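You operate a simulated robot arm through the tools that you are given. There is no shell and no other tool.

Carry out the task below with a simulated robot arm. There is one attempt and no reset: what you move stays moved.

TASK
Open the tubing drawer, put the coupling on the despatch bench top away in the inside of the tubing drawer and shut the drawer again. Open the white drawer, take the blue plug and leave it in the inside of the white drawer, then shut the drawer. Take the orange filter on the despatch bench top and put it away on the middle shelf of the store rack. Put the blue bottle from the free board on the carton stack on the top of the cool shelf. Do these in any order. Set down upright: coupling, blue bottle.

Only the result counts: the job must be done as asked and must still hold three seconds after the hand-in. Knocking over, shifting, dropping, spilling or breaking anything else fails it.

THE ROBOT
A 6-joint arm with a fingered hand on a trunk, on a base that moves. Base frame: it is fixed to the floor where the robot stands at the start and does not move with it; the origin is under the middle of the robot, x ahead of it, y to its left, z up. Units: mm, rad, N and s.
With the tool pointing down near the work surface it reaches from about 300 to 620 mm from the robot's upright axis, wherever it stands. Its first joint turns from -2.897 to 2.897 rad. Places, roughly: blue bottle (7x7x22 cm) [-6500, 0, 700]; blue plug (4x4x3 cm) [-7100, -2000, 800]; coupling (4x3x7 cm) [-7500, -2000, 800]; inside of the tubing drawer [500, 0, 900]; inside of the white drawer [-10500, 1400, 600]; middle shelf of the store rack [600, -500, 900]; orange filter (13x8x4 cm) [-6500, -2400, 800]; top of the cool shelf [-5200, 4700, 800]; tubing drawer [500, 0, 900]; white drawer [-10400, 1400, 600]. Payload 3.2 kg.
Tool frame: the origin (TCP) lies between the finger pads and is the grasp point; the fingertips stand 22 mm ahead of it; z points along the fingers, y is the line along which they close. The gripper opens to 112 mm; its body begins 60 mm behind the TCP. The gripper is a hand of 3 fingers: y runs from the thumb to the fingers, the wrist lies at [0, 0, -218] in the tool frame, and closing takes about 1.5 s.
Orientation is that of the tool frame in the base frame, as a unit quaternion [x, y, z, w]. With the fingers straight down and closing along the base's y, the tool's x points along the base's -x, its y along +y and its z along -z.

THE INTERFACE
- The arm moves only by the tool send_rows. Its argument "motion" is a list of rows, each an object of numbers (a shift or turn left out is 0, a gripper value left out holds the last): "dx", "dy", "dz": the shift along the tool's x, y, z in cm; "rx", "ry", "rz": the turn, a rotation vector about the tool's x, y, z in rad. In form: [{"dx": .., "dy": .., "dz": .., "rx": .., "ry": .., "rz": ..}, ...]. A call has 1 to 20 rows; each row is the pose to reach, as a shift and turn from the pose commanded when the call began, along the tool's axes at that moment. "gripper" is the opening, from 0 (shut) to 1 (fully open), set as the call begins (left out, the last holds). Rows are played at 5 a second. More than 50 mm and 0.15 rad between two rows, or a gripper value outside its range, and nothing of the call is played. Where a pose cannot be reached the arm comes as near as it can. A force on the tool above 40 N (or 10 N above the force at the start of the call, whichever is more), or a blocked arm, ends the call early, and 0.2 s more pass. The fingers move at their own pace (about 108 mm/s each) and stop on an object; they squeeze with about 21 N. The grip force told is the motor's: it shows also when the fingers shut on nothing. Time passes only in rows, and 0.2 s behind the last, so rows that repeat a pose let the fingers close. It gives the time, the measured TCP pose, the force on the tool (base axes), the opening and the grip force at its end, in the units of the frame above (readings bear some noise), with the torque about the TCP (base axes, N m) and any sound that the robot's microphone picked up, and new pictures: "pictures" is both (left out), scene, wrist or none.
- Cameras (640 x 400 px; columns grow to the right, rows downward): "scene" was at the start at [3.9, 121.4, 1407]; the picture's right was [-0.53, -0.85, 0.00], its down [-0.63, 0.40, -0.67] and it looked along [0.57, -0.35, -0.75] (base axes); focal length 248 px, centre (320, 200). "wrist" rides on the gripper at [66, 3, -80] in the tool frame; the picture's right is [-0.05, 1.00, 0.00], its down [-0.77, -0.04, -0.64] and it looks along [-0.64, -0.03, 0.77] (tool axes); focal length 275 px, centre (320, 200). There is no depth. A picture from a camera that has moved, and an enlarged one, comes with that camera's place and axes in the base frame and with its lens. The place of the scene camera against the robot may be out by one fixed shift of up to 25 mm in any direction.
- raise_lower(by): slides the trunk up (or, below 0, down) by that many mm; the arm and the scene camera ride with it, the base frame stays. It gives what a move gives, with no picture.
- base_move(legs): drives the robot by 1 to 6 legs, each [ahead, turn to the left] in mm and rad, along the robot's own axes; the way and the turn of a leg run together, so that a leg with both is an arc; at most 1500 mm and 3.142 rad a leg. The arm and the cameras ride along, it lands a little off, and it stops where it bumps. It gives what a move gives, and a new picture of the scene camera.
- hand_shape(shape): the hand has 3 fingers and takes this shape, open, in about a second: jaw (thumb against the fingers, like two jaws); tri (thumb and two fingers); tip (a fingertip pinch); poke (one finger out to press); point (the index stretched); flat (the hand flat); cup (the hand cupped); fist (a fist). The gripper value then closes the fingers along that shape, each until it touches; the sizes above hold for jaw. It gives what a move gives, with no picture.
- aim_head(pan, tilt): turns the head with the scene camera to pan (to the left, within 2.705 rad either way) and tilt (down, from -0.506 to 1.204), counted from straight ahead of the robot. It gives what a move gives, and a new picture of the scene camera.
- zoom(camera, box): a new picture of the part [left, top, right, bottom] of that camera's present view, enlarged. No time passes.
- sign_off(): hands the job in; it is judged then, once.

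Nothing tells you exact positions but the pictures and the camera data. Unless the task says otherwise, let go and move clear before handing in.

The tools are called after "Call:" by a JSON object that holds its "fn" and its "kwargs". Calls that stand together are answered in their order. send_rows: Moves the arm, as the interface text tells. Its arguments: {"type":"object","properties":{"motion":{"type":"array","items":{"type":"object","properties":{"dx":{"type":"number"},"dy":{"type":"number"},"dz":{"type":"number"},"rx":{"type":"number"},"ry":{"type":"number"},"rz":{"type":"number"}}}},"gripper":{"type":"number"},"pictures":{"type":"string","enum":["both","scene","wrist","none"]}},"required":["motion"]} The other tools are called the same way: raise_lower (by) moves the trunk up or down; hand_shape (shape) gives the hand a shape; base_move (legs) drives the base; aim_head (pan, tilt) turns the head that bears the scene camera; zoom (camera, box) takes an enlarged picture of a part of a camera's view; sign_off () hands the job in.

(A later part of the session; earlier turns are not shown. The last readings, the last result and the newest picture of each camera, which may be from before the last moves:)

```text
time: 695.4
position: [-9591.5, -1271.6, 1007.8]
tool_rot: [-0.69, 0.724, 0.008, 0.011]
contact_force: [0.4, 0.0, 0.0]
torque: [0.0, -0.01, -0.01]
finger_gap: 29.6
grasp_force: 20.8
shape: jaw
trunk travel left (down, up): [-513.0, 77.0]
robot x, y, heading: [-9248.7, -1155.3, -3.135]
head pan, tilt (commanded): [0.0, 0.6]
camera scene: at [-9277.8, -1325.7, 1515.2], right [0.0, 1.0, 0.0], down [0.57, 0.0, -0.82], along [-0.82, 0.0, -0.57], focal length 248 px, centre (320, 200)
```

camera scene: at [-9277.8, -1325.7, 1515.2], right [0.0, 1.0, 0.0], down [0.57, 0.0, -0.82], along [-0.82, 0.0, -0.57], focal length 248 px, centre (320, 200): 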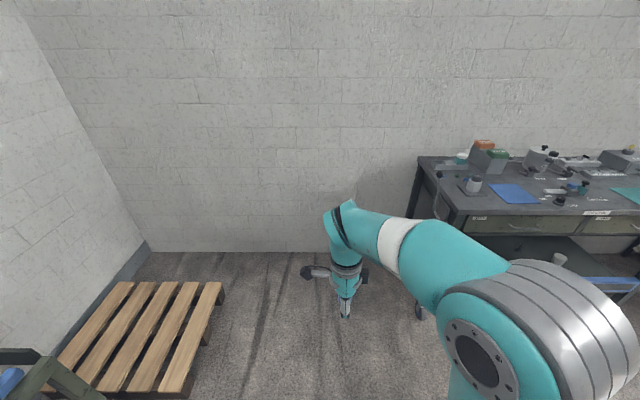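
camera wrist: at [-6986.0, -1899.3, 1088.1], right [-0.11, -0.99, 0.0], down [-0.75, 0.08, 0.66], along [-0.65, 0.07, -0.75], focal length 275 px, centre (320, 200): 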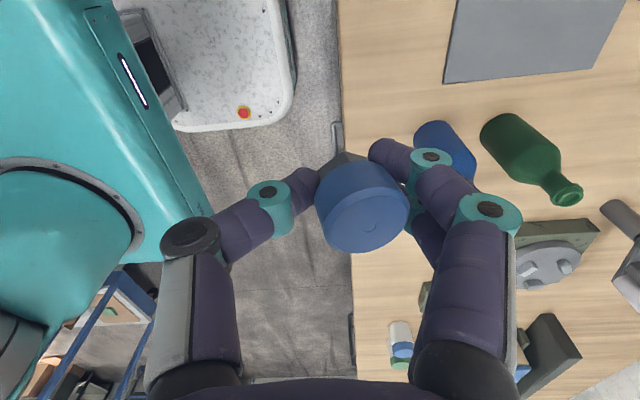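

Call:
{"fn": "base_move", "kwargs": {"legs": [[0, -1.577], [1500, 0], [1260, 0], [0, 1.571]]}}

Call:
{"fn": "aim_head", "kwargs": {"pan": 0.1, "tilt": 0.7}}

```text
time: 716.4
position: [-9545.8, 1476.3, 1007.4]
tool_rot: [-0.687, 0.726, 0.008, 0.012]
contact_force: [0.2, -0.3, -1.5]
torque: [0.02, -0.02, 0.01]
finger_gap: 29.0
grasp_force: 21.4
shape: jaw
trunk travel left (down, up): [-513.0, 77.0]
robot x, y, heading: [-9198.6, 1589.4, 3.139]
head pan, tilt (commanded): [0.0, 0.6]
camera scene: at [-9232.6, 1419.4, 1515.2], right [0.0, 1.0, 0.0], down [0.56, 0.0, -0.83], along [-0.83, 0.0, -0.56], focal length 248 px, centre (320, 200)
```

scene: 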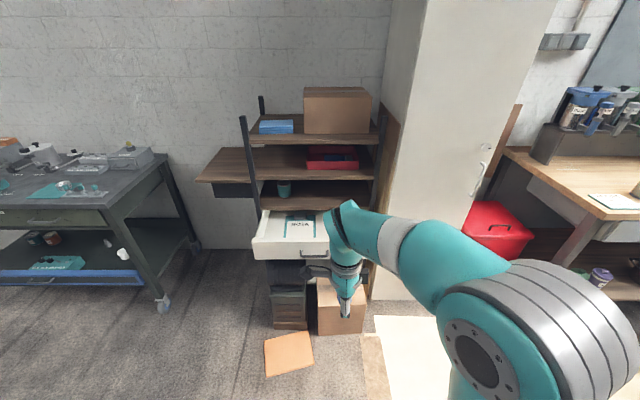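

```text
time: 717.1
position: [-9545.9, 1474.7, 1009.2]
tool_rot: [-0.688, 0.726, 0.008, 0.012]
contact_force: [0.0, 0.2, 0.2]
torque: [0.01, 0.0, 0.02]
finger_gap: 29.1
grasp_force: 21.4
shape: jaw
trunk travel left (down, up): [-513.0, 77.0]
robot x, y, heading: [-9200.5, 1587.9, 3.135]
head pan, tilt (commanded): [0.099, 0.7]
camera scene: at [-9228.9, 1411.1, 1506.6], right [-0.1, 1.0, 0.0], down [0.64, 0.06, -0.77], along [-0.76, -0.07, -0.64], focal length 248 px, centre (320, 200)
```

scene: 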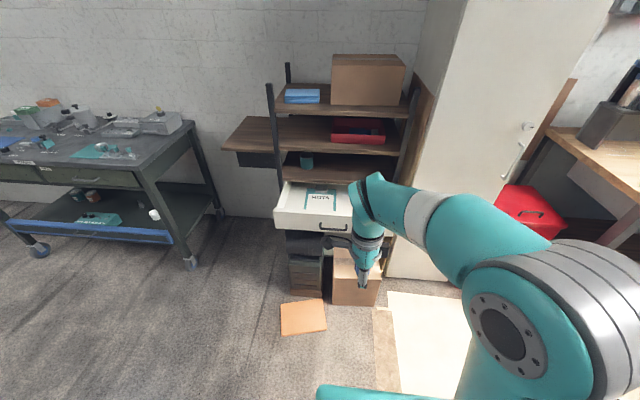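

Call:
{"fn": "base_move", "kwargs": {"legs": [[440, 0]]}}

Call:
{"fn": "send_rows", "kwargs": {"motion": [{"dz": 0}], "pictures": "wrist"}}

Call:
{"fn": "zoom", "kwargs": {"camera": "scene", "box": [200, 150, 460, 380]}}

```text
time: 719.8
position: [-9993.4, 1480.6, 1008.3]
tool_rot: [-0.686, 0.727, 0.008, 0.012]
contact_force: [0.6, -0.5, -0.7]
torque: [0.03, 0.04, 0.0]
finger_gap: 29.4
grasp_force: 20.8
shape: jaw
trunk travel left (down, up): [-513.0, 77.0]
robot x, y, heading: [-9648.8, 1591.6, 3.137]
head pan, tilt (commanded): [0.099, 0.7]
camera scene: at [-9676.3, 1413.6, 1506.6], right [-0.09, 1.0, 0.0], down [0.64, 0.06, -0.76], along [-0.76, -0.07, -0.64], focal length 248 px, centre (320, 200)
```

scene: 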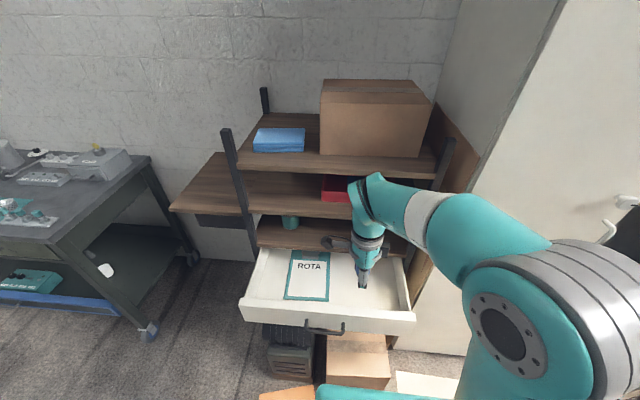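

```text
time: 720.2
position: [-9992.5, 1480.2, 1009.0]
tool_rot: [-0.686, 0.728, 0.008, 0.012]
contact_force: [-0.4, 0.7, -0.6]
torque: [-0.02, -0.01, 0.01]
finger_gap: 29.1
grasp_force: 21.2
shape: jaw
trunk travel left (down, up): [-513.0, 77.0]
robot x, y, heading: [-9647.4, 1593.6, 3.135]
head pan, tilt (commanded): [0.099, 0.7]
camera wrist: at [-9999.9, 1413.4, 1088.2], right [-0.99, 0.11, 0.0], down [0.08, 0.75, 0.66], along [0.07, 0.65, -0.75], focal length 275 px, centre (320, 200)
```

wrist: 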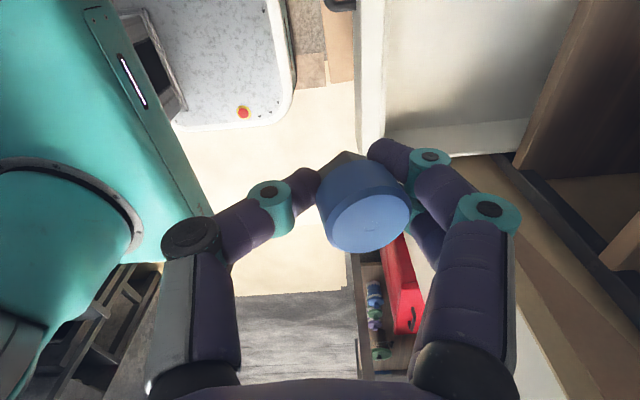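

```text
1.74 times, centred on (330, 265) of scene
camera zoom: at [-9675.9, 1413.6, 1506.6], right [-0.09, 1.0, 0.0], down [0.64, 0.06, -0.76], along [-0.76, -0.07, -0.64], focal length 431 px, centre (303, 87)
```

zoom: 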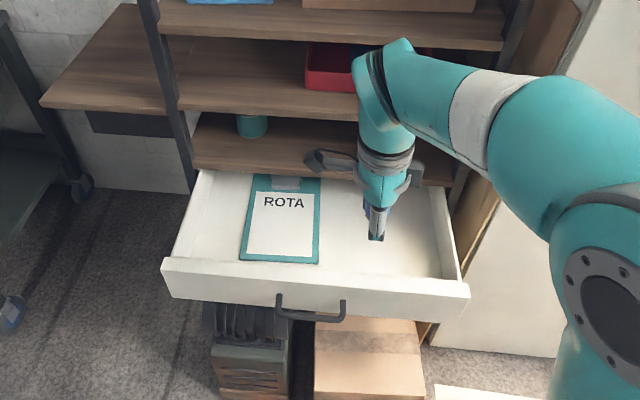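

The right half of the drawer is free. I move the hand over (-10150,1555), then lower the trunk.

Call:
{"fn": "send_rows", "kwargs": {"motion": [{"dx": -1.3, "dy": 3.2}, {"dx": -2.6, "dy": 6.4}, {"dx": -3.9, "dy": 9.7}, {"dx": -5.2, "dy": 13.0}, {"dx": -6.5, "dy": 16.2, "dz": 0.1}, {"dx": -6.5, "dy": 16.2, "dz": 0.1}]}}

Call:
{"fn": "raise_lower", "kwargs": {"by": -200}}

Call:
{"fn": "send_rows", "kwargs": {"motion": [{"dz": 0}]}}

```text
time: 721.6
position: [-10151.8, 1553.5, 1007.0]
tool_rot: [-0.685, 0.728, 0.008, 0.012]
contact_force: [0.4, -0.3, -0.9]
torque: [0.0, -0.01, 0.01]
finger_gap: 29.0
grasp_force: 20.7
shape: jaw
trunk travel left (down, up): [-513.0, 77.0]
robot x, y, heading: [-9646.5, 1590.0, 3.139]
head pan, tilt (commanded): [0.099, 0.7]
camera scene: at [-9675.9, 1413.6, 1506.6], right [-0.09, 1.0, 0.0], down [0.64, 0.06, -0.76], along [-0.76, -0.07, -0.64], focal length 248 px, centre (320, 200)
camera wrist: at [-10158.7, 1486.9, 1086.9], right [-0.99, 0.11, 0.0], down [0.08, 0.75, 0.66], along [0.07, 0.65, -0.75], focal length 275 px, centre (320, 200)
```

scene: 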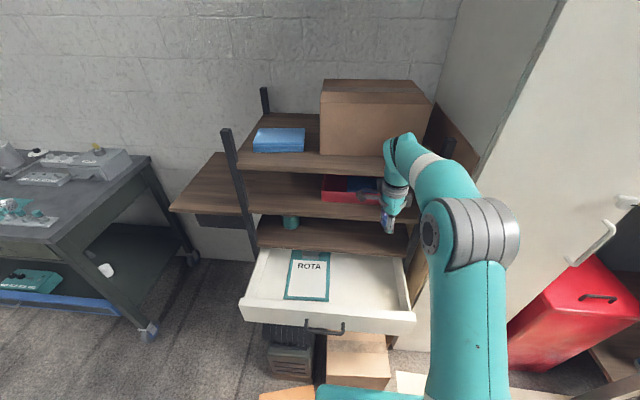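
wrist: 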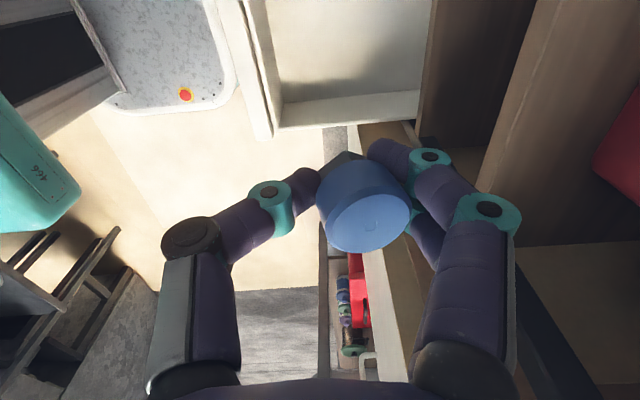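

```text
time: 723.8
position: [-10152.3, 1554.0, 808.3]
tool_rot: [-0.686, 0.728, 0.008, 0.012]
contact_force: [-0.5, 0.4, -0.2]
torque: [0.01, -0.01, -0.02]
finger_gap: 29.0
grasp_force: 21.2
shape: jaw
trunk travel left (down, up): [-313.0, 277.0]
robot x, y, heading: [-9643.8, 1588.9, 3.139]
head pan, tilt (commanded): [0.099, 0.7]
```

```text
time: 724.2
position: [-10150.3, 1553.6, 807.3]
tool_rot: [-0.686, 0.728, 0.008, 0.013]
contact_force: [-0.4, 0.0, -0.5]
torque: [0.02, -0.01, 0.01]
finger_gap: 29.0
grasp_force: 21.2
shape: jaw
trunk travel left (down, up): [-313.0, 277.0]
robot x, y, heading: [-9648.8, 1592.4, 3.137]
head pan, tilt (commanded): [0.099, 0.7]
camera scene: at [-9675.9, 1413.6, 1306.6], right [-0.09, 1.0, 0.0], down [0.64, 0.06, -0.76], along [-0.76, -0.07, -0.64], focal length 248 px, centre (320, 200)
camera wrist: at [-10158.5, 1486.8, 887.0], right [-0.99, 0.11, 0.0], down [0.08, 0.75, 0.66], along [0.07, 0.65, -0.75], focal length 275 px, centre (320, 200)
```

scene: 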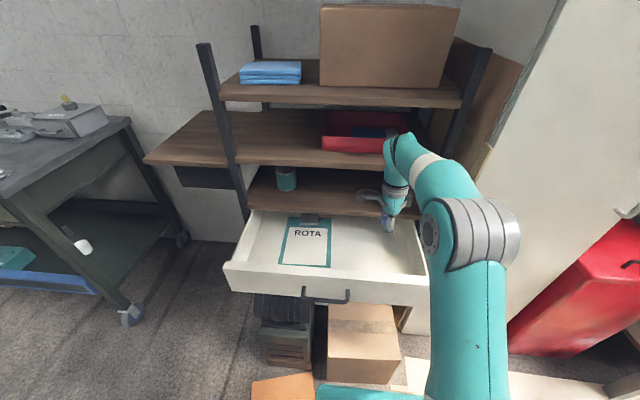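
wrist: 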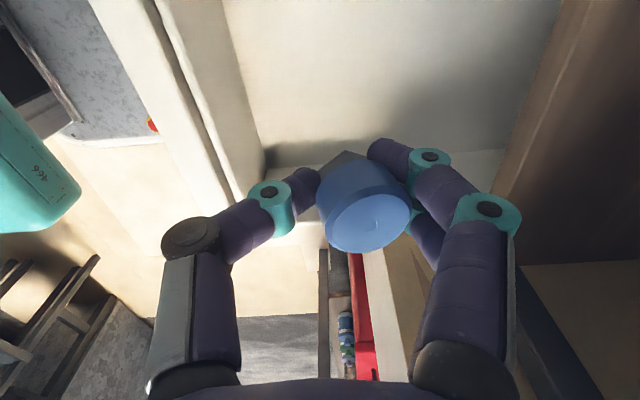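

Call:
{"fn": "send_rows", "kwargs": {"motion": [{"dz": 3}, {"dz": 6}, {"dz": 9}, {"dz": 12}, {"dz": 14.5}, {"dz": 16}, {"dz": 16}]}}

```text
time: 725.8
position: [-10149.7, 1556.0, 646.2]
tool_rot: [-0.685, 0.728, 0.008, 0.011]
contact_force: [0.7, 0.1, -1.0]
torque: [-0.01, -0.01, 0.01]
finger_gap: 28.7
grasp_force: 21.0
shape: jaw
trunk travel left (down, up): [-313.0, 277.0]
robot x, y, heading: [-9646.4, 1590.1, 3.135]
head pan, tilt (commanded): [0.099, 0.7]
camera scene: at [-9676.0, 1413.6, 1306.6], right [-0.09, 1.0, 0.0], down [0.64, 0.06, -0.76], along [-0.76, -0.07, -0.64], focal length 248 px, centre (320, 200)
camera wrist: at [-10156.7, 1490.1, 726.7], right [-0.99, 0.11, 0.0], down [0.08, 0.75, 0.66], along [0.07, 0.65, -0.75], focal length 275 px, centre (320, 200)
```

scene: 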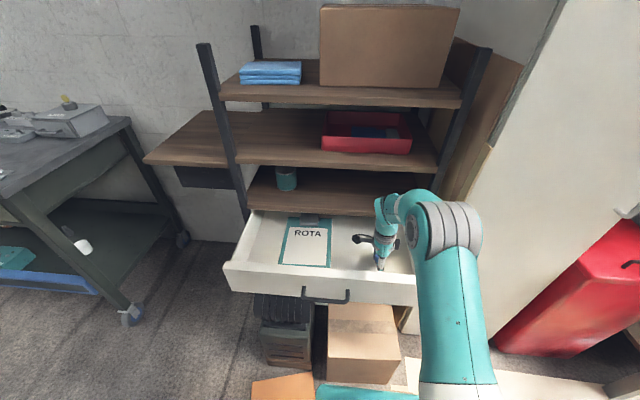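
wrist: 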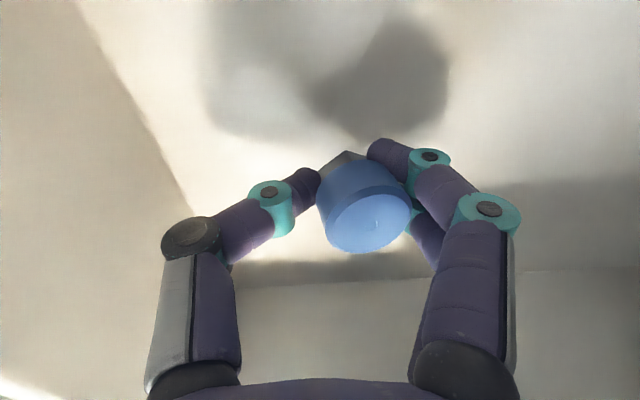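

Inside the drawer, nicely clear. I lower slowly until the plug touches the floor.

Call:
{"fn": "send_rows", "kwargs": {"motion": [{"dz": 0.3}, {"dz": 0.6}, {"dz": 0.9}, {"dz": 1.2}, {"dz": 1.5}], "pictures": "none"}}

```text
time: 727.0
position: [-10151.5, 1556.7, 634.5]
tool_rot: [-0.686, 0.727, 0.01, 0.01]
contact_force: [-2.2, -2.9, 27.1]
torque: [-0.11, 0.73, 0.03]
finger_gap: 29.7
grasp_force: 20.9
shape: jaw
trunk travel left (down, up): [-313.0, 277.0]
robot x, y, heading: [-9648.3, 1590.6, 3.132]
head pan, tilt (commanded): [0.099, 0.7]
```

Call:
{"fn": "send_rows", "kwargs": {"motion": [{"dz": -0.2}, {"dz": -0.4}, {"dz": -0.4}], "pictures": "none"}}

Call:
{"fn": "send_rows", "kwargs": {"motion": [{"dz": 0}, {"dz": 0}, {"dz": 0}, {"dz": 0}], "gripper": 0.7}}

```text
time: 727.8
position: [-10149.6, 1557.3, 636.6]
tool_rot: [-0.686, 0.728, 0.008, 0.012]
contact_force: [0.4, -0.5, 10.0]
torque: [-0.01, 0.26, 0.0]
finger_gap: 29.2
grasp_force: 21.3
shape: jaw
trunk travel left (down, up): [-313.0, 277.0]
robot x, y, heading: [-9648.8, 1590.1, 3.137]
head pan, tilt (commanded): [0.099, 0.7]
```

```text
time: 728.8
position: [-10149.9, 1557.9, 637.1]
tool_rot: [-0.686, 0.727, 0.009, 0.011]
contact_force: [1.9, -3.4, 8.9]
torque: [-0.15, 0.4, 0.21]
finger_gap: 77.3
grasp_force: 0.1
shape: jaw
trunk travel left (down, up): [-313.0, 277.0]
robot x, y, heading: [-9648.2, 1590.8, 3.135]
head pan, tilt (commanded): [0.099, 0.7]
camera scene: at [-9674.8, 1413.4, 1306.6], right [-0.09, 1.0, 0.0], down [0.64, 0.06, -0.77], along [-0.76, -0.07, -0.64], focal length 248 px, centre (320, 200)
camera wrist: at [-10156.7, 1490.3, 716.1], right [-0.99, 0.1, 0.0], down [0.08, 0.75, 0.66], along [0.07, 0.65, -0.75], focal length 275 px, centre (320, 200)
```

scene: 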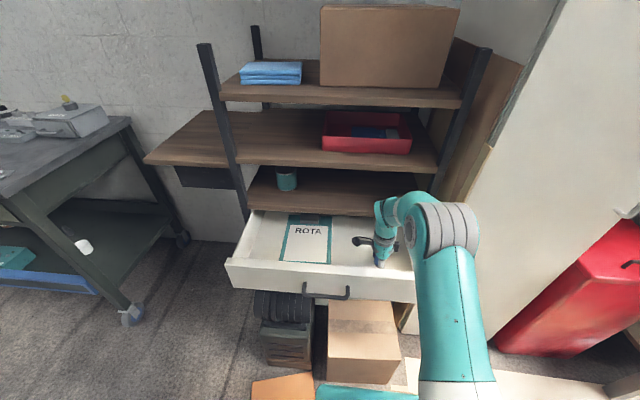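
wrist: 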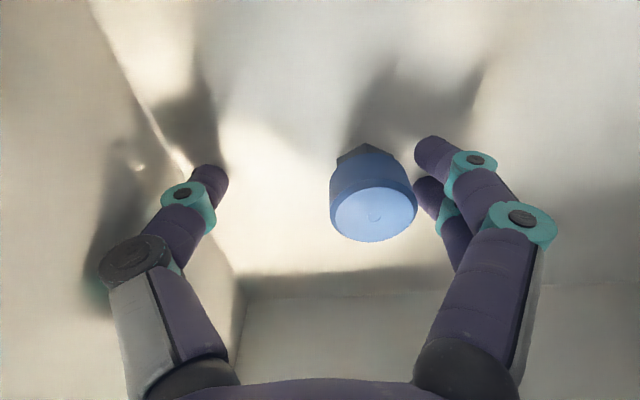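

The plug is released and stands in the drawer. I rise straight up.

Call:
{"fn": "send_rows", "kwargs": {"motion": [{"dz": -1}, {"dz": -3}, {"dz": -6}, {"dz": -9.5}, {"dz": -13}, {"dz": -16}, {"dz": -18}, {"dz": -18}]}}

```text
time: 730.6
position: [-10152.1, 1550.6, 817.3]
tool_rot: [-0.686, 0.727, 0.008, 0.013]
contact_force: [0.5, 0.0, -0.6]
torque: [0.0, 0.03, -0.01]
finger_gap: 78.4
grasp_force: 0.0
shape: jaw
trunk travel left (down, up): [-313.0, 277.0]
robot x, y, heading: [-9650.3, 1590.4, 3.131]
head pan, tilt (commanded): [0.099, 0.7]
camera scene: at [-9675.8, 1413.6, 1306.6], right [-0.09, 1.0, 0.0], down [0.64, 0.06, -0.77], along [-0.76, -0.07, -0.64], focal length 248 px, centre (320, 200)
camera wrist: at [-10158.4, 1485.9, 896.5], right [-0.99, 0.11, 0.0], down [0.08, 0.75, 0.66], along [0.07, 0.65, -0.75], focal length 275 px, centre (320, 200)
```

scene: 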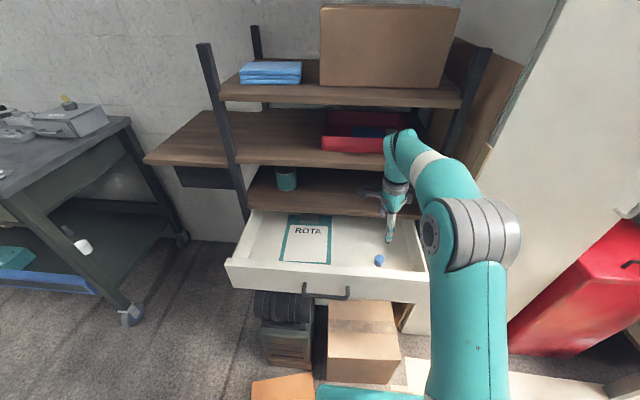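
wrist: 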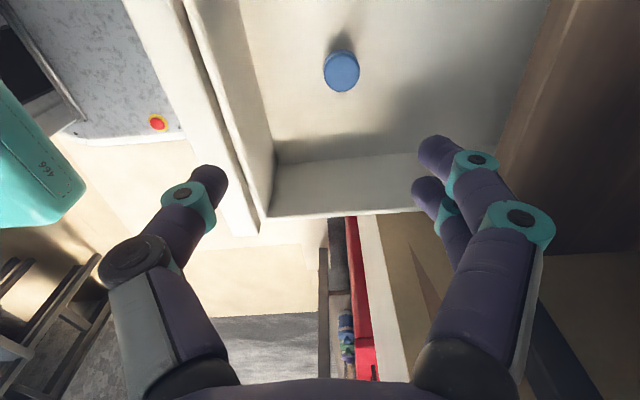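

The plug is inside. Now I back off to set up for pushing the drawer shut.

Call:
{"fn": "base_move", "kwargs": {"legs": [[-230, -0.5], [-230, 0.5]]}}

Call:
{"fn": "send_rows", "kwargs": {"motion": [{"rx": -0.14}, {"rx": -0.28}, {"rx": -0.42}, {"rx": -0.56}, {"rx": -0.7}, {"rx": -0.84}, {"rx": -0.98}, {"rx": -1.05}, {"rx": -1.05}], "gripper": 0}}

```text
time: 733.8
position: [-9714.2, 1438.8, 816.9]
tool_rot: [-0.685, 0.729, 0.008, 0.012]
contact_force: [0.0, 0.3, -0.3]
torque: [0.04, 0.02, 0.04]
finger_gap: 78.5
grasp_force: 0.1
shape: jaw
trunk travel left (down, up): [-313.0, 277.0]
robot x, y, heading: [-9208.1, 1475.3, 3.129]
head pan, tilt (commanded): [0.099, 0.7]
camera scene: at [-9238.5, 1297.6, 1306.6], right [-0.09, 1.0, 0.0], down [0.64, 0.06, -0.76], along [-0.76, -0.07, -0.64], focal length 248 px, centre (320, 200)
```

scene: 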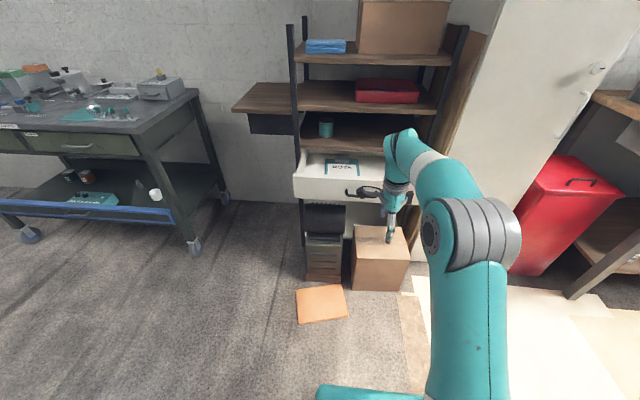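

```text
time: 735.8
position: [-9712.2, 1438.4, 815.9]
tool_rot: [-0.598, 0.627, 0.371, -0.333]
contact_force: [0.7, -0.2, 0.2]
torque: [0.01, 0.0, -0.01]
finger_gap: 0.0
grasp_force: 20.9
shape: jaw
out of reach, approached as far as the arm can: row 6, 7
trunk travel left (down, up): [-313.0, 277.0]
robot x, y, heading: [-9207.2, 1472.6, 3.133]
head pan, tilt (commanded): [0.099, 0.7]
camera scene: at [-9238.5, 1297.6, 1306.6], right [-0.09, 1.0, 0.0], down [0.64, 0.06, -0.76], along [-0.76, -0.07, -0.64], focal length 248 px, centre (320, 200)
camera wrist: at [-9649.1, 1368.6, 858.9], right [-0.5, 0.05, 0.86], down [0.61, 0.73, 0.31], along [-0.61, 0.69, -0.4], focal length 275 px, centre (320, 200)
```

scene: 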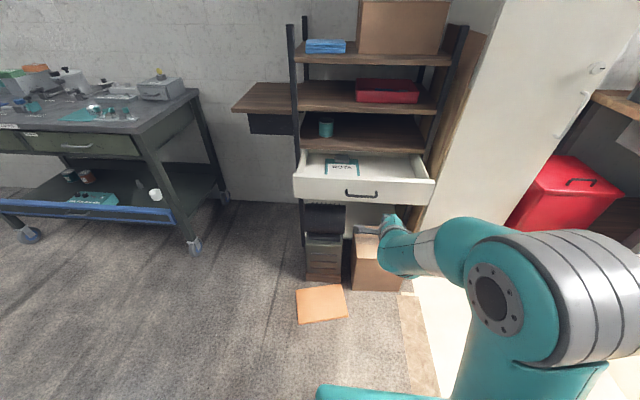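
wrist: 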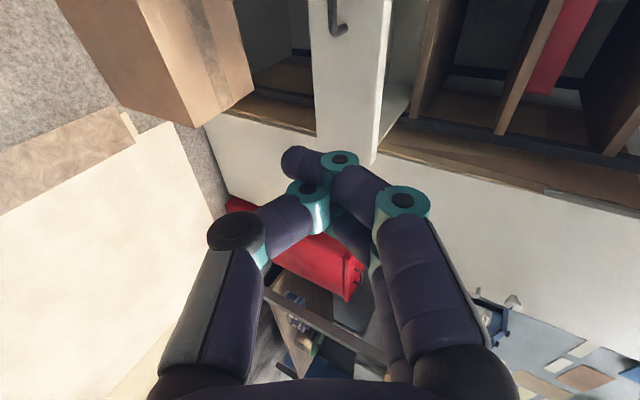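

I re-place the base to the right so it stays clear of the cardboard and box on the floor while pushing.

Call:
{"fn": "base_move", "kwargs": {"legs": [[0, -0.9], [212, 0], [0, 0.9]]}}

Call:
{"fn": "raise_lower", "kwargs": {"by": -105}}

```text
time: 742.1
position: [-9842.5, 1592.9, 816.1]
tool_rot: [-0.604, 0.621, 0.369, -0.336]
contact_force: [0.1, 0.0, -0.1]
torque: [-0.01, 0.03, -0.06]
finger_gap: 0.0
grasp_force: 20.6
shape: jaw
trunk travel left (down, up): [-313.0, 277.0]
robot x, y, heading: [-9339.1, 1641.2, -3.135]
head pan, tilt (commanded): [0.099, 0.7]
camera scene: at [-9365.0, 1461.6, 1306.6], right [-0.11, 0.99, 0.0], down [0.64, 0.07, -0.76], along [-0.76, -0.08, -0.64], focal length 248 px, centre (320, 200)
```

scene: 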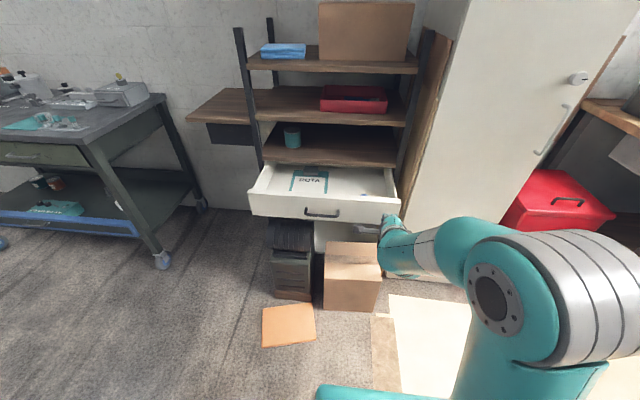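

```text
time: 743.4
position: [-9843.0, 1593.7, 711.6]
tool_rot: [-0.604, 0.621, 0.369, -0.336]
contact_force: [-0.1, 0.1, -0.9]
torque: [-0.01, -0.01, 0.0]
finger_gap: 0.0
grasp_force: 20.5
shape: jaw
trunk travel left (down, up): [-208.0, 382.0]
robot x, y, heading: [-9340.5, 1636.5, -3.134]
head pan, tilt (commanded): [0.099, 0.7]
```

Call:
{"fn": "send_rows", "kwargs": {"motion": [{"dx": 3.5, "dz": -0.2}, {"dx": 7.0, "dz": -0.4}, {"dx": 10.5, "dz": -0.6}, {"dx": 14.0, "dz": -0.8}, {"dx": 17.3, "dz": -0.9}, {"dx": 17.3, "dz": -0.9}]}}

```text
time: 744.8
position: [-9842.1, 1419.2, 710.3]
tool_rot: [-0.604, 0.622, 0.369, -0.335]
contact_force: [0.5, 0.0, -0.1]
torque: [0.03, 0.0, 0.02]
finger_gap: 0.1
grasp_force: 20.7
shape: jaw
trunk travel left (down, up): [-208.0, 382.0]
robot x, y, heading: [-9339.8, 1637.0, -3.133]
head pan, tilt (commanded): [0.099, 0.7]
camera scene: at [-9365.0, 1461.6, 1201.6], right [-0.11, 0.99, 0.0], down [0.64, 0.07, -0.76], along [-0.76, -0.08, -0.64], focal length 248 px, centre (320, 200)
camera wrist: at [-9777.5, 1351.7, 752.9], right [-0.5, 0.04, 0.86], down [0.6, 0.74, 0.31], along [-0.62, 0.67, -0.4], focal length 275 px, centre (320, 200)
```

scene: 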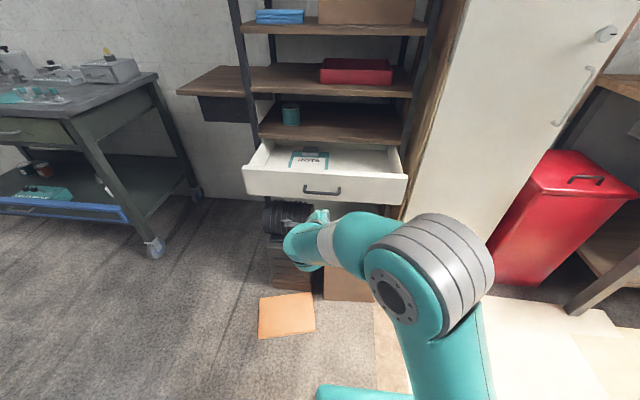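
wrist: 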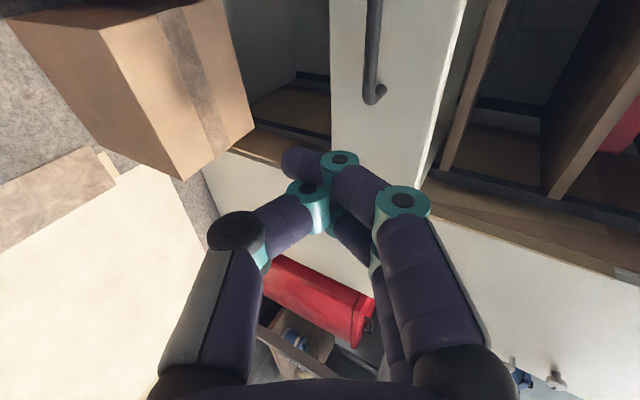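

Call:
{"fn": "base_move", "kwargs": {"legs": [[160, 0]]}}

Call:
{"fn": "send_rows", "kwargs": {"motion": [{"dz": 0}], "pictures": "wrist"}}

Call:
{"fn": "zoom", "kwargs": {"camera": "scene", "box": [200, 130, 440, 330]}}

```text
time: 746.3
position: [-10003.9, 1418.8, 711.0]
tool_rot: [-0.605, 0.62, 0.369, -0.337]
contact_force: [0.1, -1.2, 0.3]
torque: [-0.02, 0.02, 0.03]
finger_gap: 0.0
grasp_force: 21.1
shape: jaw
trunk travel left (down, up): [-208.0, 382.0]
robot x, y, heading: [-9501.1, 1635.0, -3.133]
head pan, tilt (commanded): [0.099, 0.7]
camera scene: at [-9524.8, 1460.3, 1201.6], right [-0.11, 0.99, 0.0], down [0.64, 0.07, -0.77], along [-0.76, -0.08, -0.64], focal length 248 px, centre (320, 200)
```

scene: 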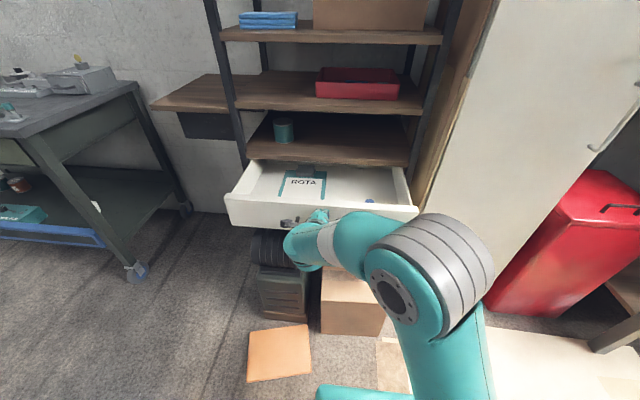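

```text
time: 746.7
position: [-10002.3, 1418.6, 711.8]
tool_rot: [-0.605, 0.62, 0.369, -0.336]
contact_force: [0.0, 0.9, 0.4]
torque: [0.0, 0.0, -0.02]
finger_gap: 0.1
grasp_force: 20.2
shape: jaw
trunk travel left (down, up): [-208.0, 382.0]
robot x, y, heading: [-9499.1, 1635.6, -3.137]
head pan, tilt (commanded): [0.099, 0.7]
camera wrist: at [-9937.3, 1350.2, 753.0], right [-0.5, 0.04, 0.86], down [0.6, 0.74, 0.31], along [-0.62, 0.67, -0.4], focal length 275 px, centre (320, 200)
```

wrist: 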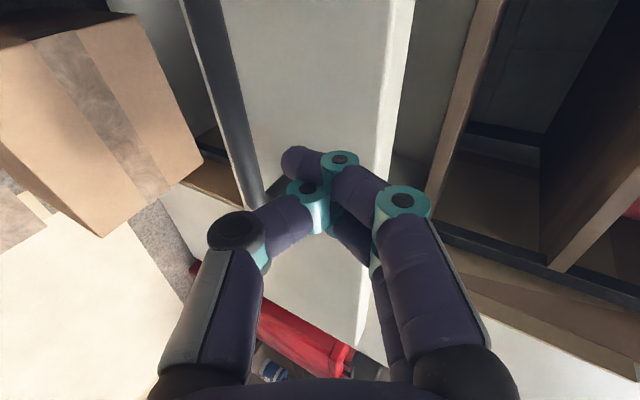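

```text
2.00 times, centred on (320, 230) of scene
camera zoom: at [-9524.9, 1460.3, 1201.6], right [-0.11, 0.99, 0.0], down [0.64, 0.07, -0.76], along [-0.76, -0.08, -0.64], focal length 496 px, centre (320, 140)
```

zoom: 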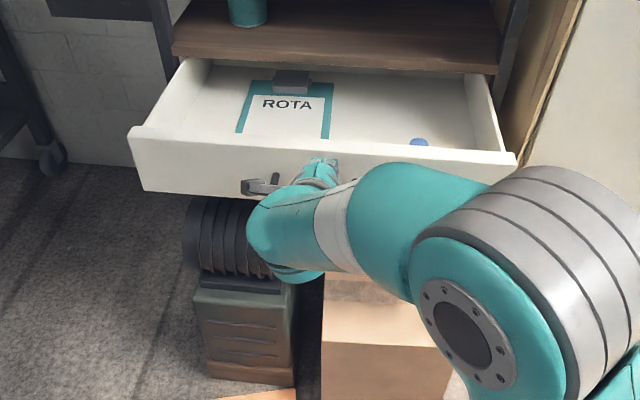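

Fingers aim between the bar and the panel's top edge. I push in slowly.

Call:
{"fn": "send_rows", "kwargs": {"motion": [{"dx": 0.02, "dy": 0.25, "dz": 0.43}, {"dx": 0.04, "dy": 0.5, "dz": 0.86}, {"dx": 0.07, "dy": 0.75, "dz": 1.29}, {"dx": 0.09, "dy": 1.0, "dz": 1.73}, {"dx": 0.11, "dy": 1.25, "dz": 2.16}, {"dx": 0.13, "dy": 1.5, "dz": 2.59}, {"dx": 0.15, "dy": 1.75, "dz": 3.02}, {"dx": 0.17, "dy": 2.0, "dz": 3.45}]}}

```text
time: 748.5
position: [-10043.9, 1418.2, 709.6]
tool_rot: [-0.605, 0.621, 0.369, -0.336]
contact_force: [1.6, -0.8, -0.1]
torque: [-0.01, -0.02, -0.01]
finger_gap: 0.1
grasp_force: 20.6
shape: jaw
trunk travel left (down, up): [-208.0, 382.0]
robot x, y, heading: [-9501.1, 1636.1, -3.135]
head pan, tilt (commanded): [0.099, 0.7]
camera scene: at [-9524.6, 1460.3, 1201.6], right [-0.11, 0.99, 0.0], down [0.64, 0.07, -0.77], along [-0.76, -0.08, -0.64], focal length 248 px, centre (320, 200)
camera wrist: at [-9977.0, 1350.5, 752.9], right [-0.5, 0.04, 0.86], down [0.6, 0.74, 0.31], along [-0.62, 0.67, -0.4], focal length 275 px, centre (320, 200)
```

scene: 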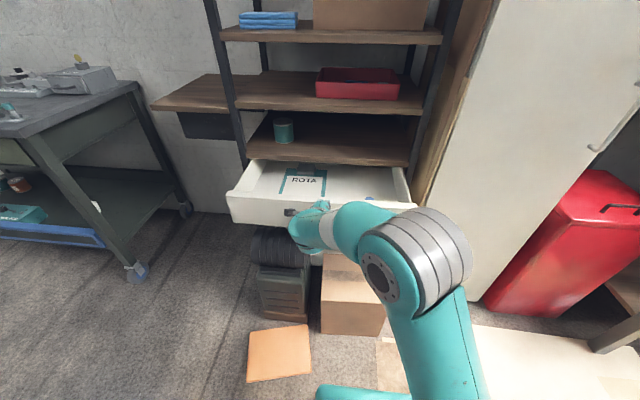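
wrist: 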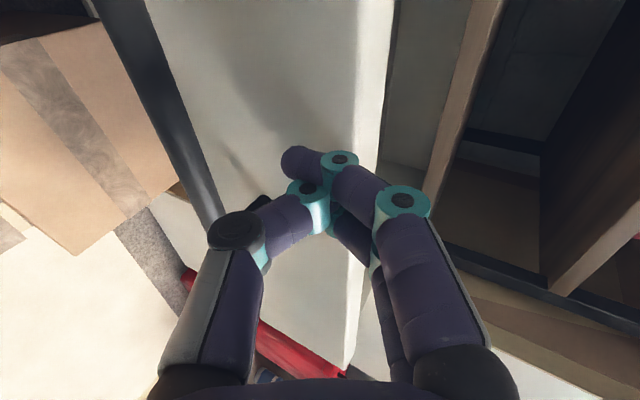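

Call:
{"fn": "base_move", "kwargs": {"legs": [[30, 0], [30, 0], [30, 0]]}}

Call:
{"fn": "zoom", "kwargs": {"camera": "scene", "box": [200, 130, 440, 330]}}

```text
time: 750.2
position: [-10132.2, 1418.5, 710.5]
tool_rot: [-0.604, 0.621, 0.369, -0.337]
contact_force: [-0.1, 0.4, -0.1]
torque: [0.01, 0.03, 0.01]
finger_gap: 0.0
grasp_force: 20.7
shape: jaw
trunk travel left (down, up): [-208.0, 382.0]
robot x, y, heading: [-9590.1, 1638.9, -3.132]
head pan, tilt (commanded): [0.099, 0.7]
camera scene: at [-9614.3, 1459.5, 1201.6], right [-0.11, 0.99, 0.0], down [0.64, 0.07, -0.77], along [-0.76, -0.08, -0.64], focal length 248 px, centre (320, 200)
```

scene: 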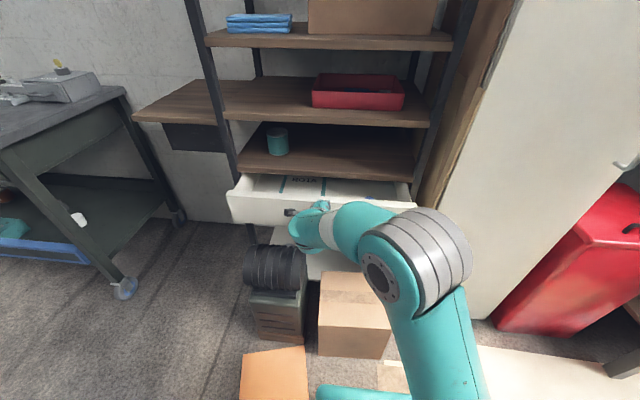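

```text
2.00 times, centred on (320, 230) of scene
camera zoom: at [-9614.3, 1459.5, 1201.6], right [-0.11, 0.99, 0.0], down [0.64, 0.07, -0.77], along [-0.76, -0.08, -0.64], focal length 496 px, centre (320, 140)
```

zoom: 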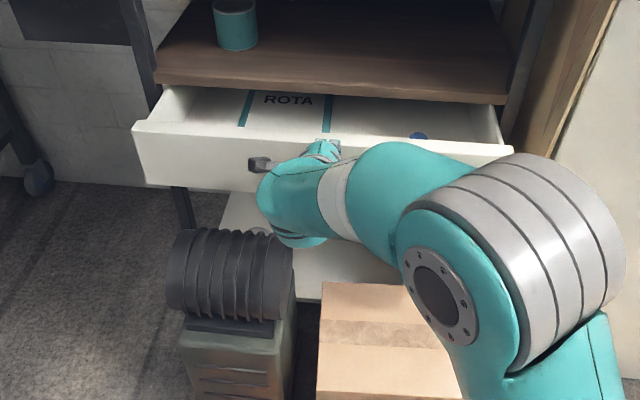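

Call:
{"fn": "base_move", "kwargs": {"legs": [[35, 0], [35, 0], [35, 0]]}}

Call:
{"fn": "zoom", "kwargs": {"camera": "scene", "box": [200, 130, 440, 330]}}

```text
time: 751.9
position: [-10237.7, 1418.3, 711.1]
tool_rot: [-0.604, 0.621, 0.369, -0.337]
contact_force: [-0.1, 0.4, 0.0]
torque: [-0.02, 0.03, 0.01]
finger_gap: 0.1
grasp_force: 20.7
shape: jaw
trunk travel left (down, up): [-208.0, 382.0]
robot x, y, heading: [-9691.5, 1633.7, -3.131]
head pan, tilt (commanded): [0.099, 0.7]
camera scene: at [-9719.1, 1458.8, 1201.6], right [-0.11, 0.99, 0.0], down [0.64, 0.07, -0.77], along [-0.76, -0.08, -0.64], focal length 248 px, centre (320, 200)
```

scene: 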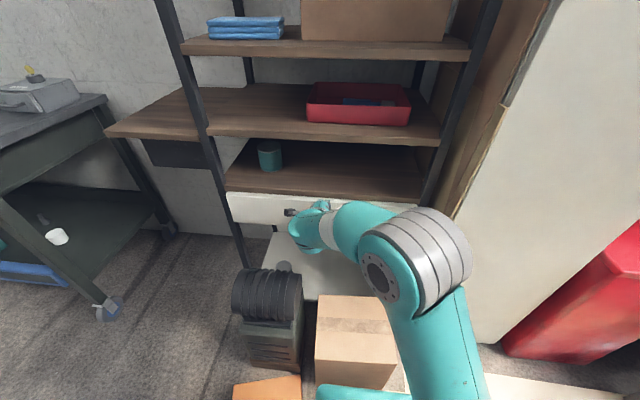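

```text
2.00 times, centred on (320, 230) of scene
camera zoom: at [-9719.1, 1458.8, 1201.6], right [-0.11, 0.99, 0.0], down [0.64, 0.07, -0.77], along [-0.76, -0.08, -0.64], focal length 496 px, centre (320, 140)
```

zoom: 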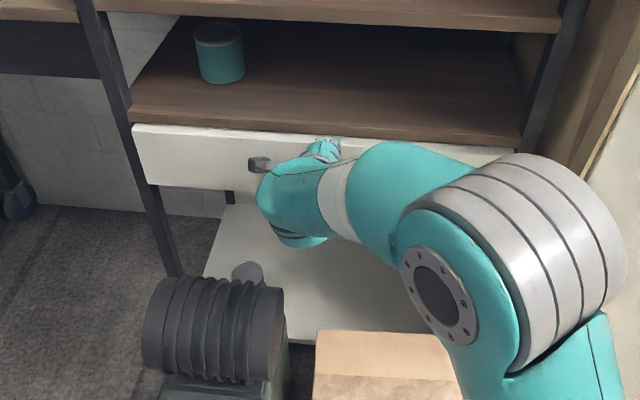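

Call:
{"fn": "send_rows", "kwargs": {"motion": [{"dx": 0.02, "dy": 0.25, "dz": 0.43}, {"dx": 0.04, "dy": 0.5, "dz": 0.86}, {"dx": 0.07, "dy": 0.75, "dz": 1.29}, {"dx": 0.09, "dy": 1.0, "dz": 1.73}, {"dx": 0.11, "dy": 1.25, "dz": 2.16}, {"dx": 0.13, "dy": 1.5, "dz": 2.59}, {"dx": 0.15, "dy": 1.75, "dz": 3.02}, {"dx": 0.17, "dy": 2.0, "dz": 3.45}, {"dx": 0.19, "dy": 2.25, "dz": 3.88}, {"dx": 0.21, "dy": 2.5, "dz": 4.31}]}}

Call:
{"fn": "zoom", "kwargs": {"camera": "scene", "box": [200, 130, 440, 330]}}

```text
time: 753.2
position: [-10257.5, 1418.7, 710.1]
tool_rot: [-0.605, 0.622, 0.367, -0.335]
contact_force: [25.2, 7.5, 1.4]
torque: [-0.02, 0.05, -0.06]
finger_gap: 0.0
grasp_force: 20.8
shape: jaw
trunk travel left (down, up): [-208.0, 382.0]
robot x, y, heading: [-9691.7, 1634.9, -3.132]
head pan, tilt (commanded): [0.099, 0.7]
stopped in row 6: the force on the tool passed its limit at 47 N (the readings are from after the stop); the commanded pose is now the measured one
camera scene: at [-9715.3, 1459.6, 1201.9], right [-0.11, 0.99, 0.0], down [0.64, 0.07, -0.77], along [-0.76, -0.08, -0.64], focal length 248 px, centre (320, 200)
camera wrist: at [-10192.2, 1349.3, 752.5], right [-0.5, 0.04, 0.86], down [0.6, 0.74, 0.31], along [-0.62, 0.68, -0.4], focal length 275 px, centre (320, 200)
```

scene: 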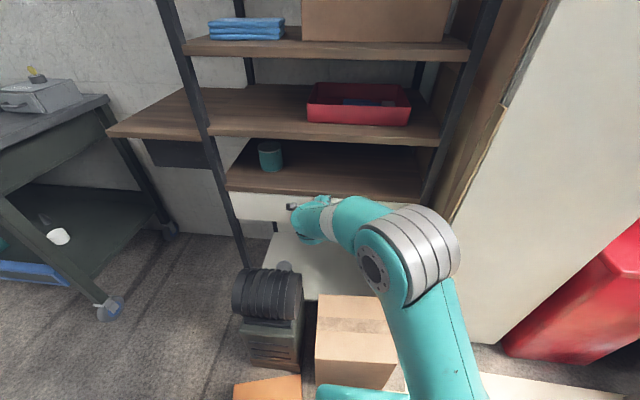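
wrist: 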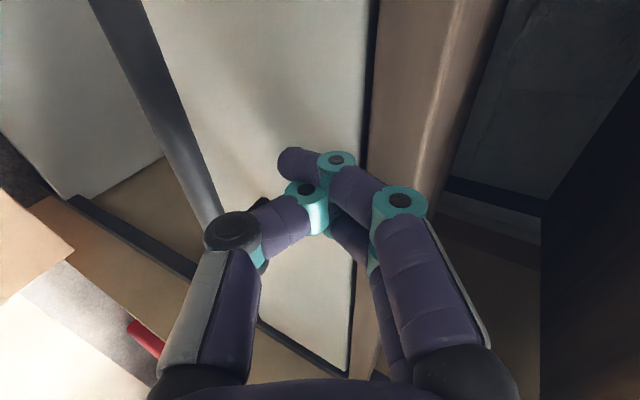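

```text
2.00 times, centred on (320, 230) of scene
camera zoom: at [-9715.3, 1459.6, 1201.9], right [-0.11, 0.99, 0.0], down [0.64, 0.07, -0.77], along [-0.76, -0.08, -0.64], focal length 496 px, centre (320, 140)
```

zoom: 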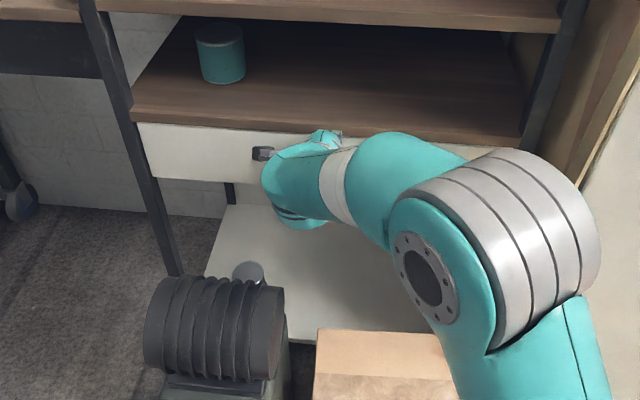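

Force limit reached at what should be the closed position. I back off and verify the drawer is flush.

Call:
{"fn": "base_move", "kwargs": {"legs": [[-200, 0]]}}

Call:
{"fn": "aim_head", "kwargs": {"pan": 0.2, "tilt": 0.6}}

Call:
{"fn": "zoom", "kwargs": {"camera": "scene", "box": [220, 120, 380, 260]}}

```text
time: 754.8
position: [-10064.4, 1419.0, 709.8]
tool_rot: [-0.606, 0.621, 0.368, -0.334]
contact_force: [-0.5, 0.0, -0.2]
torque: [0.01, -0.03, 0.03]
finger_gap: 0.0
grasp_force: 21.0
shape: jaw
trunk travel left (down, up): [-208.0, 382.0]
robot x, y, heading: [-9493.0, 1633.0, -3.131]
head pan, tilt (commanded): [0.099, 0.7]
camera scene: at [-9522.5, 1460.5, 1201.6], right [-0.11, 0.99, 0.0], down [0.64, 0.07, -0.76], along [-0.76, -0.08, -0.64], focal length 248 px, centre (320, 200)
```

scene: 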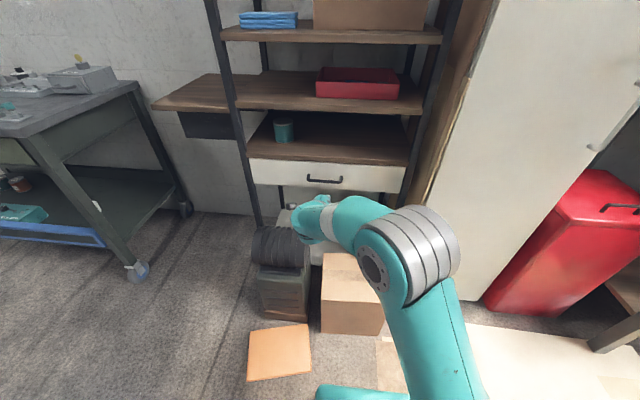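

```text
time: 755.4
position: [-10063.3, 1417.7, 708.2]
tool_rot: [-0.606, 0.622, 0.368, -0.333]
contact_force: [1.3, -0.5, -0.3]
torque: [0.03, -0.03, 0.02]
finger_gap: 0.0
grasp_force: 21.3
shape: jaw
trunk travel left (down, up): [-208.0, 382.0]
robot x, y, heading: [-9496.8, 1640.9, -3.129]
head pan, tilt (commanded): [0.201, 0.6]
camera scene: at [-9524.3, 1451.3, 1210.2], right [-0.21, 0.98, 0.0], down [0.55, 0.12, -0.82], along [-0.81, -0.17, -0.57], focal length 248 px, centre (320, 200)
```

scene: 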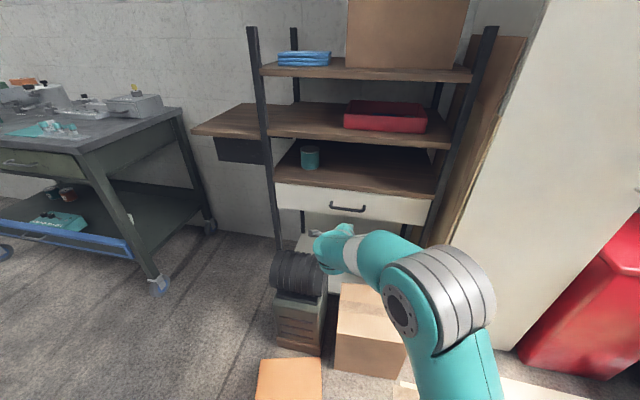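

```text
2.86 times, centred on (300, 190) of scene
camera zoom: at [-9524.3, 1451.3, 1210.2], right [-0.21, 0.98, 0.0], down [0.55, 0.12, -0.82], along [-0.81, -0.17, -0.57], focal length 709 px, centre (377, 229)
```

zoom: 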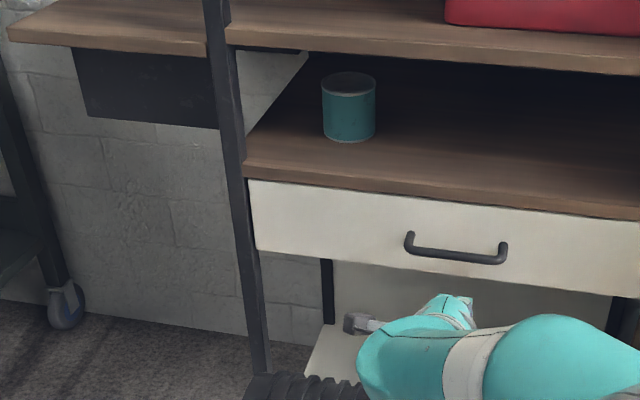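

Call:
{"fn": "zoom", "kwargs": {"camera": "scene", "box": [265, 170, 345, 220]}}

Call:
{"fn": "zoom", "kwargs": {"camera": "scene", "box": [365, 180, 445, 230]}}

```text
8.00 times, centred on (305, 195) of scene
camera zoom: at [-9524.3, 1451.3, 1210.2], right [-0.21, 0.98, 0.0], down [0.55, 0.12, -0.82], along [-0.81, -0.17, -0.57], focal length 1984 px, centre (440, 240)
```

zoom: 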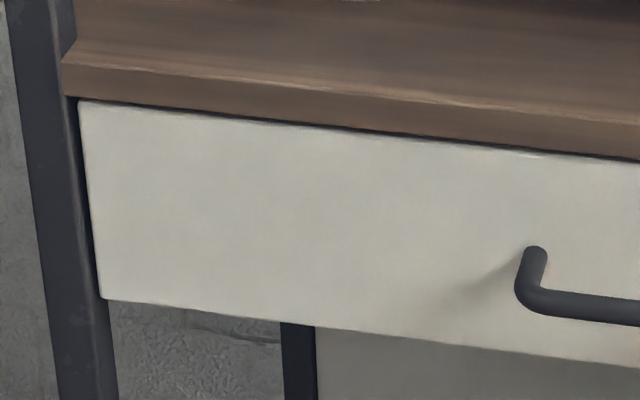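

```text
8.00 times, centred on (405, 205) of scene
camera zoom: at [-9524.3, 1451.3, 1210.2], right [-0.21, 0.98, 0.0], down [0.55, 0.12, -0.82], along [-0.81, -0.17, -0.57], focal length 1984 px, centre (-360, 160)
```

zoom: 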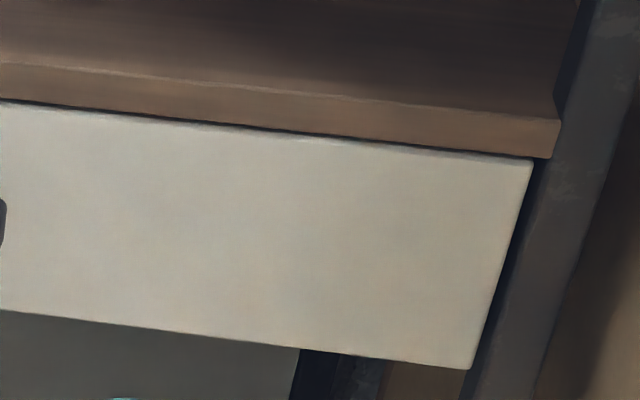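

It looks flush. To be certain it is fully home, I give one more slow push on the handle bar itself.

Call:
{"fn": "raise_lower", "kwargs": {"by": -45}}

Call:
{"fn": "base_move", "kwargs": {"legs": [[125, 0]]}}

Call:
{"fn": "send_rows", "kwargs": {"motion": [{"dx": 0.02, "dy": 0.25, "dz": 0.43}, {"dx": 0.04, "dy": 0.5, "dz": 0.86}, {"dx": 0.07, "dy": 0.75, "dz": 1.29}, {"dx": 0.09, "dy": 1.0, "dz": 1.73}, {"dx": 0.11, "dy": 1.25, "dz": 2.16}, {"dx": 0.13, "dy": 1.5, "dz": 2.59}, {"dx": 0.15, "dy": 1.75, "dz": 3.02}, {"dx": 0.17, "dy": 2.0, "dz": 3.45}, {"dx": 0.19, "dy": 2.25, "dz": 3.88}, {"dx": 0.21, "dy": 2.5, "dz": 4.31}]}}

```text
time: 756.3
position: [-10063.5, 1419.7, 662.8]
tool_rot: [-0.605, 0.622, 0.367, -0.334]
contact_force: [0.4, -0.3, 1.1]
torque: [-0.01, 0.04, -0.01]
finger_gap: 0.2
grasp_force: 21.5
shape: jaw
trunk travel left (down, up): [-163.0, 427.0]
robot x, y, heading: [-9497.5, 1637.2, -3.127]
head pan, tilt (commanded): [0.201, 0.6]
```

```text
time: 757.6
position: [-10189.3, 1418.4, 663.9]
tool_rot: [-0.605, 0.622, 0.368, -0.334]
contact_force: [0.3, -0.4, -0.1]
torque: [-0.04, -0.02, 0.01]
finger_gap: 0.1
grasp_force: 21.9
shape: jaw
trunk travel left (down, up): [-163.0, 427.0]
robot x, y, heading: [-9621.9, 1639.6, -3.131]
head pan, tilt (commanded): [0.201, 0.6]
camera scene: at [-9648.8, 1450.2, 1165.2], right [-0.21, 0.98, 0.0], down [0.55, 0.12, -0.83], along [-0.81, -0.17, -0.56], focal length 248 px, centre (320, 200)
```

scene: 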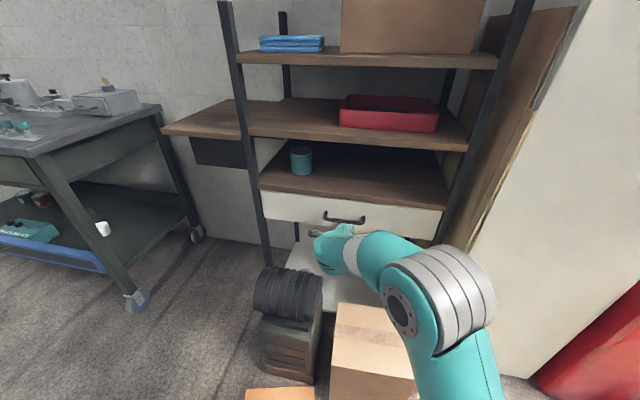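

```text
time: 759.7
position: [-10232.2, 1418.4, 668.9]
tool_rot: [-0.604, 0.621, 0.369, -0.337]
contact_force: [28.6, 8.7, 14.7]
torque: [0.06, -0.13, -0.02]
finger_gap: 0.0
grasp_force: 20.8
shape: jaw
trunk travel left (down, up): [-163.0, 427.0]
robot x, y, heading: [-9618.2, 1636.8, -3.13]
head pan, tilt (commanded): [0.201, 0.6]
stopped in row 10: the force on the tool passed its limit at 43 N (the readings are from after the stop); the commanded pose is now the measured one
camera scene: at [-9643.6, 1451.4, 1165.6], right [-0.21, 0.98, 0.0], down [0.55, 0.12, -0.83], along [-0.81, -0.17, -0.56], focal length 248 px, centre (320, 200)
camera wrist: at [-10166.9, 1348.9, 710.6], right [-0.5, 0.05, 0.87], down [0.6, 0.74, 0.31], along [-0.62, 0.67, -0.4], focal length 275 px, centre (320, 200)
```

scene: 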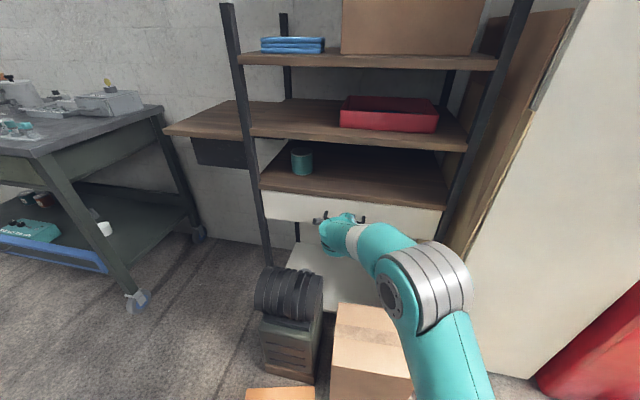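
wrist: 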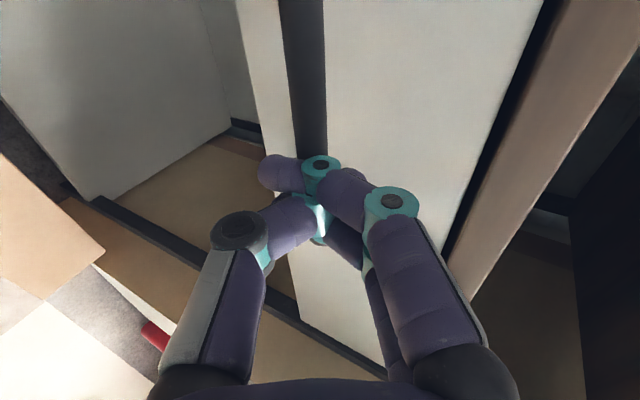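

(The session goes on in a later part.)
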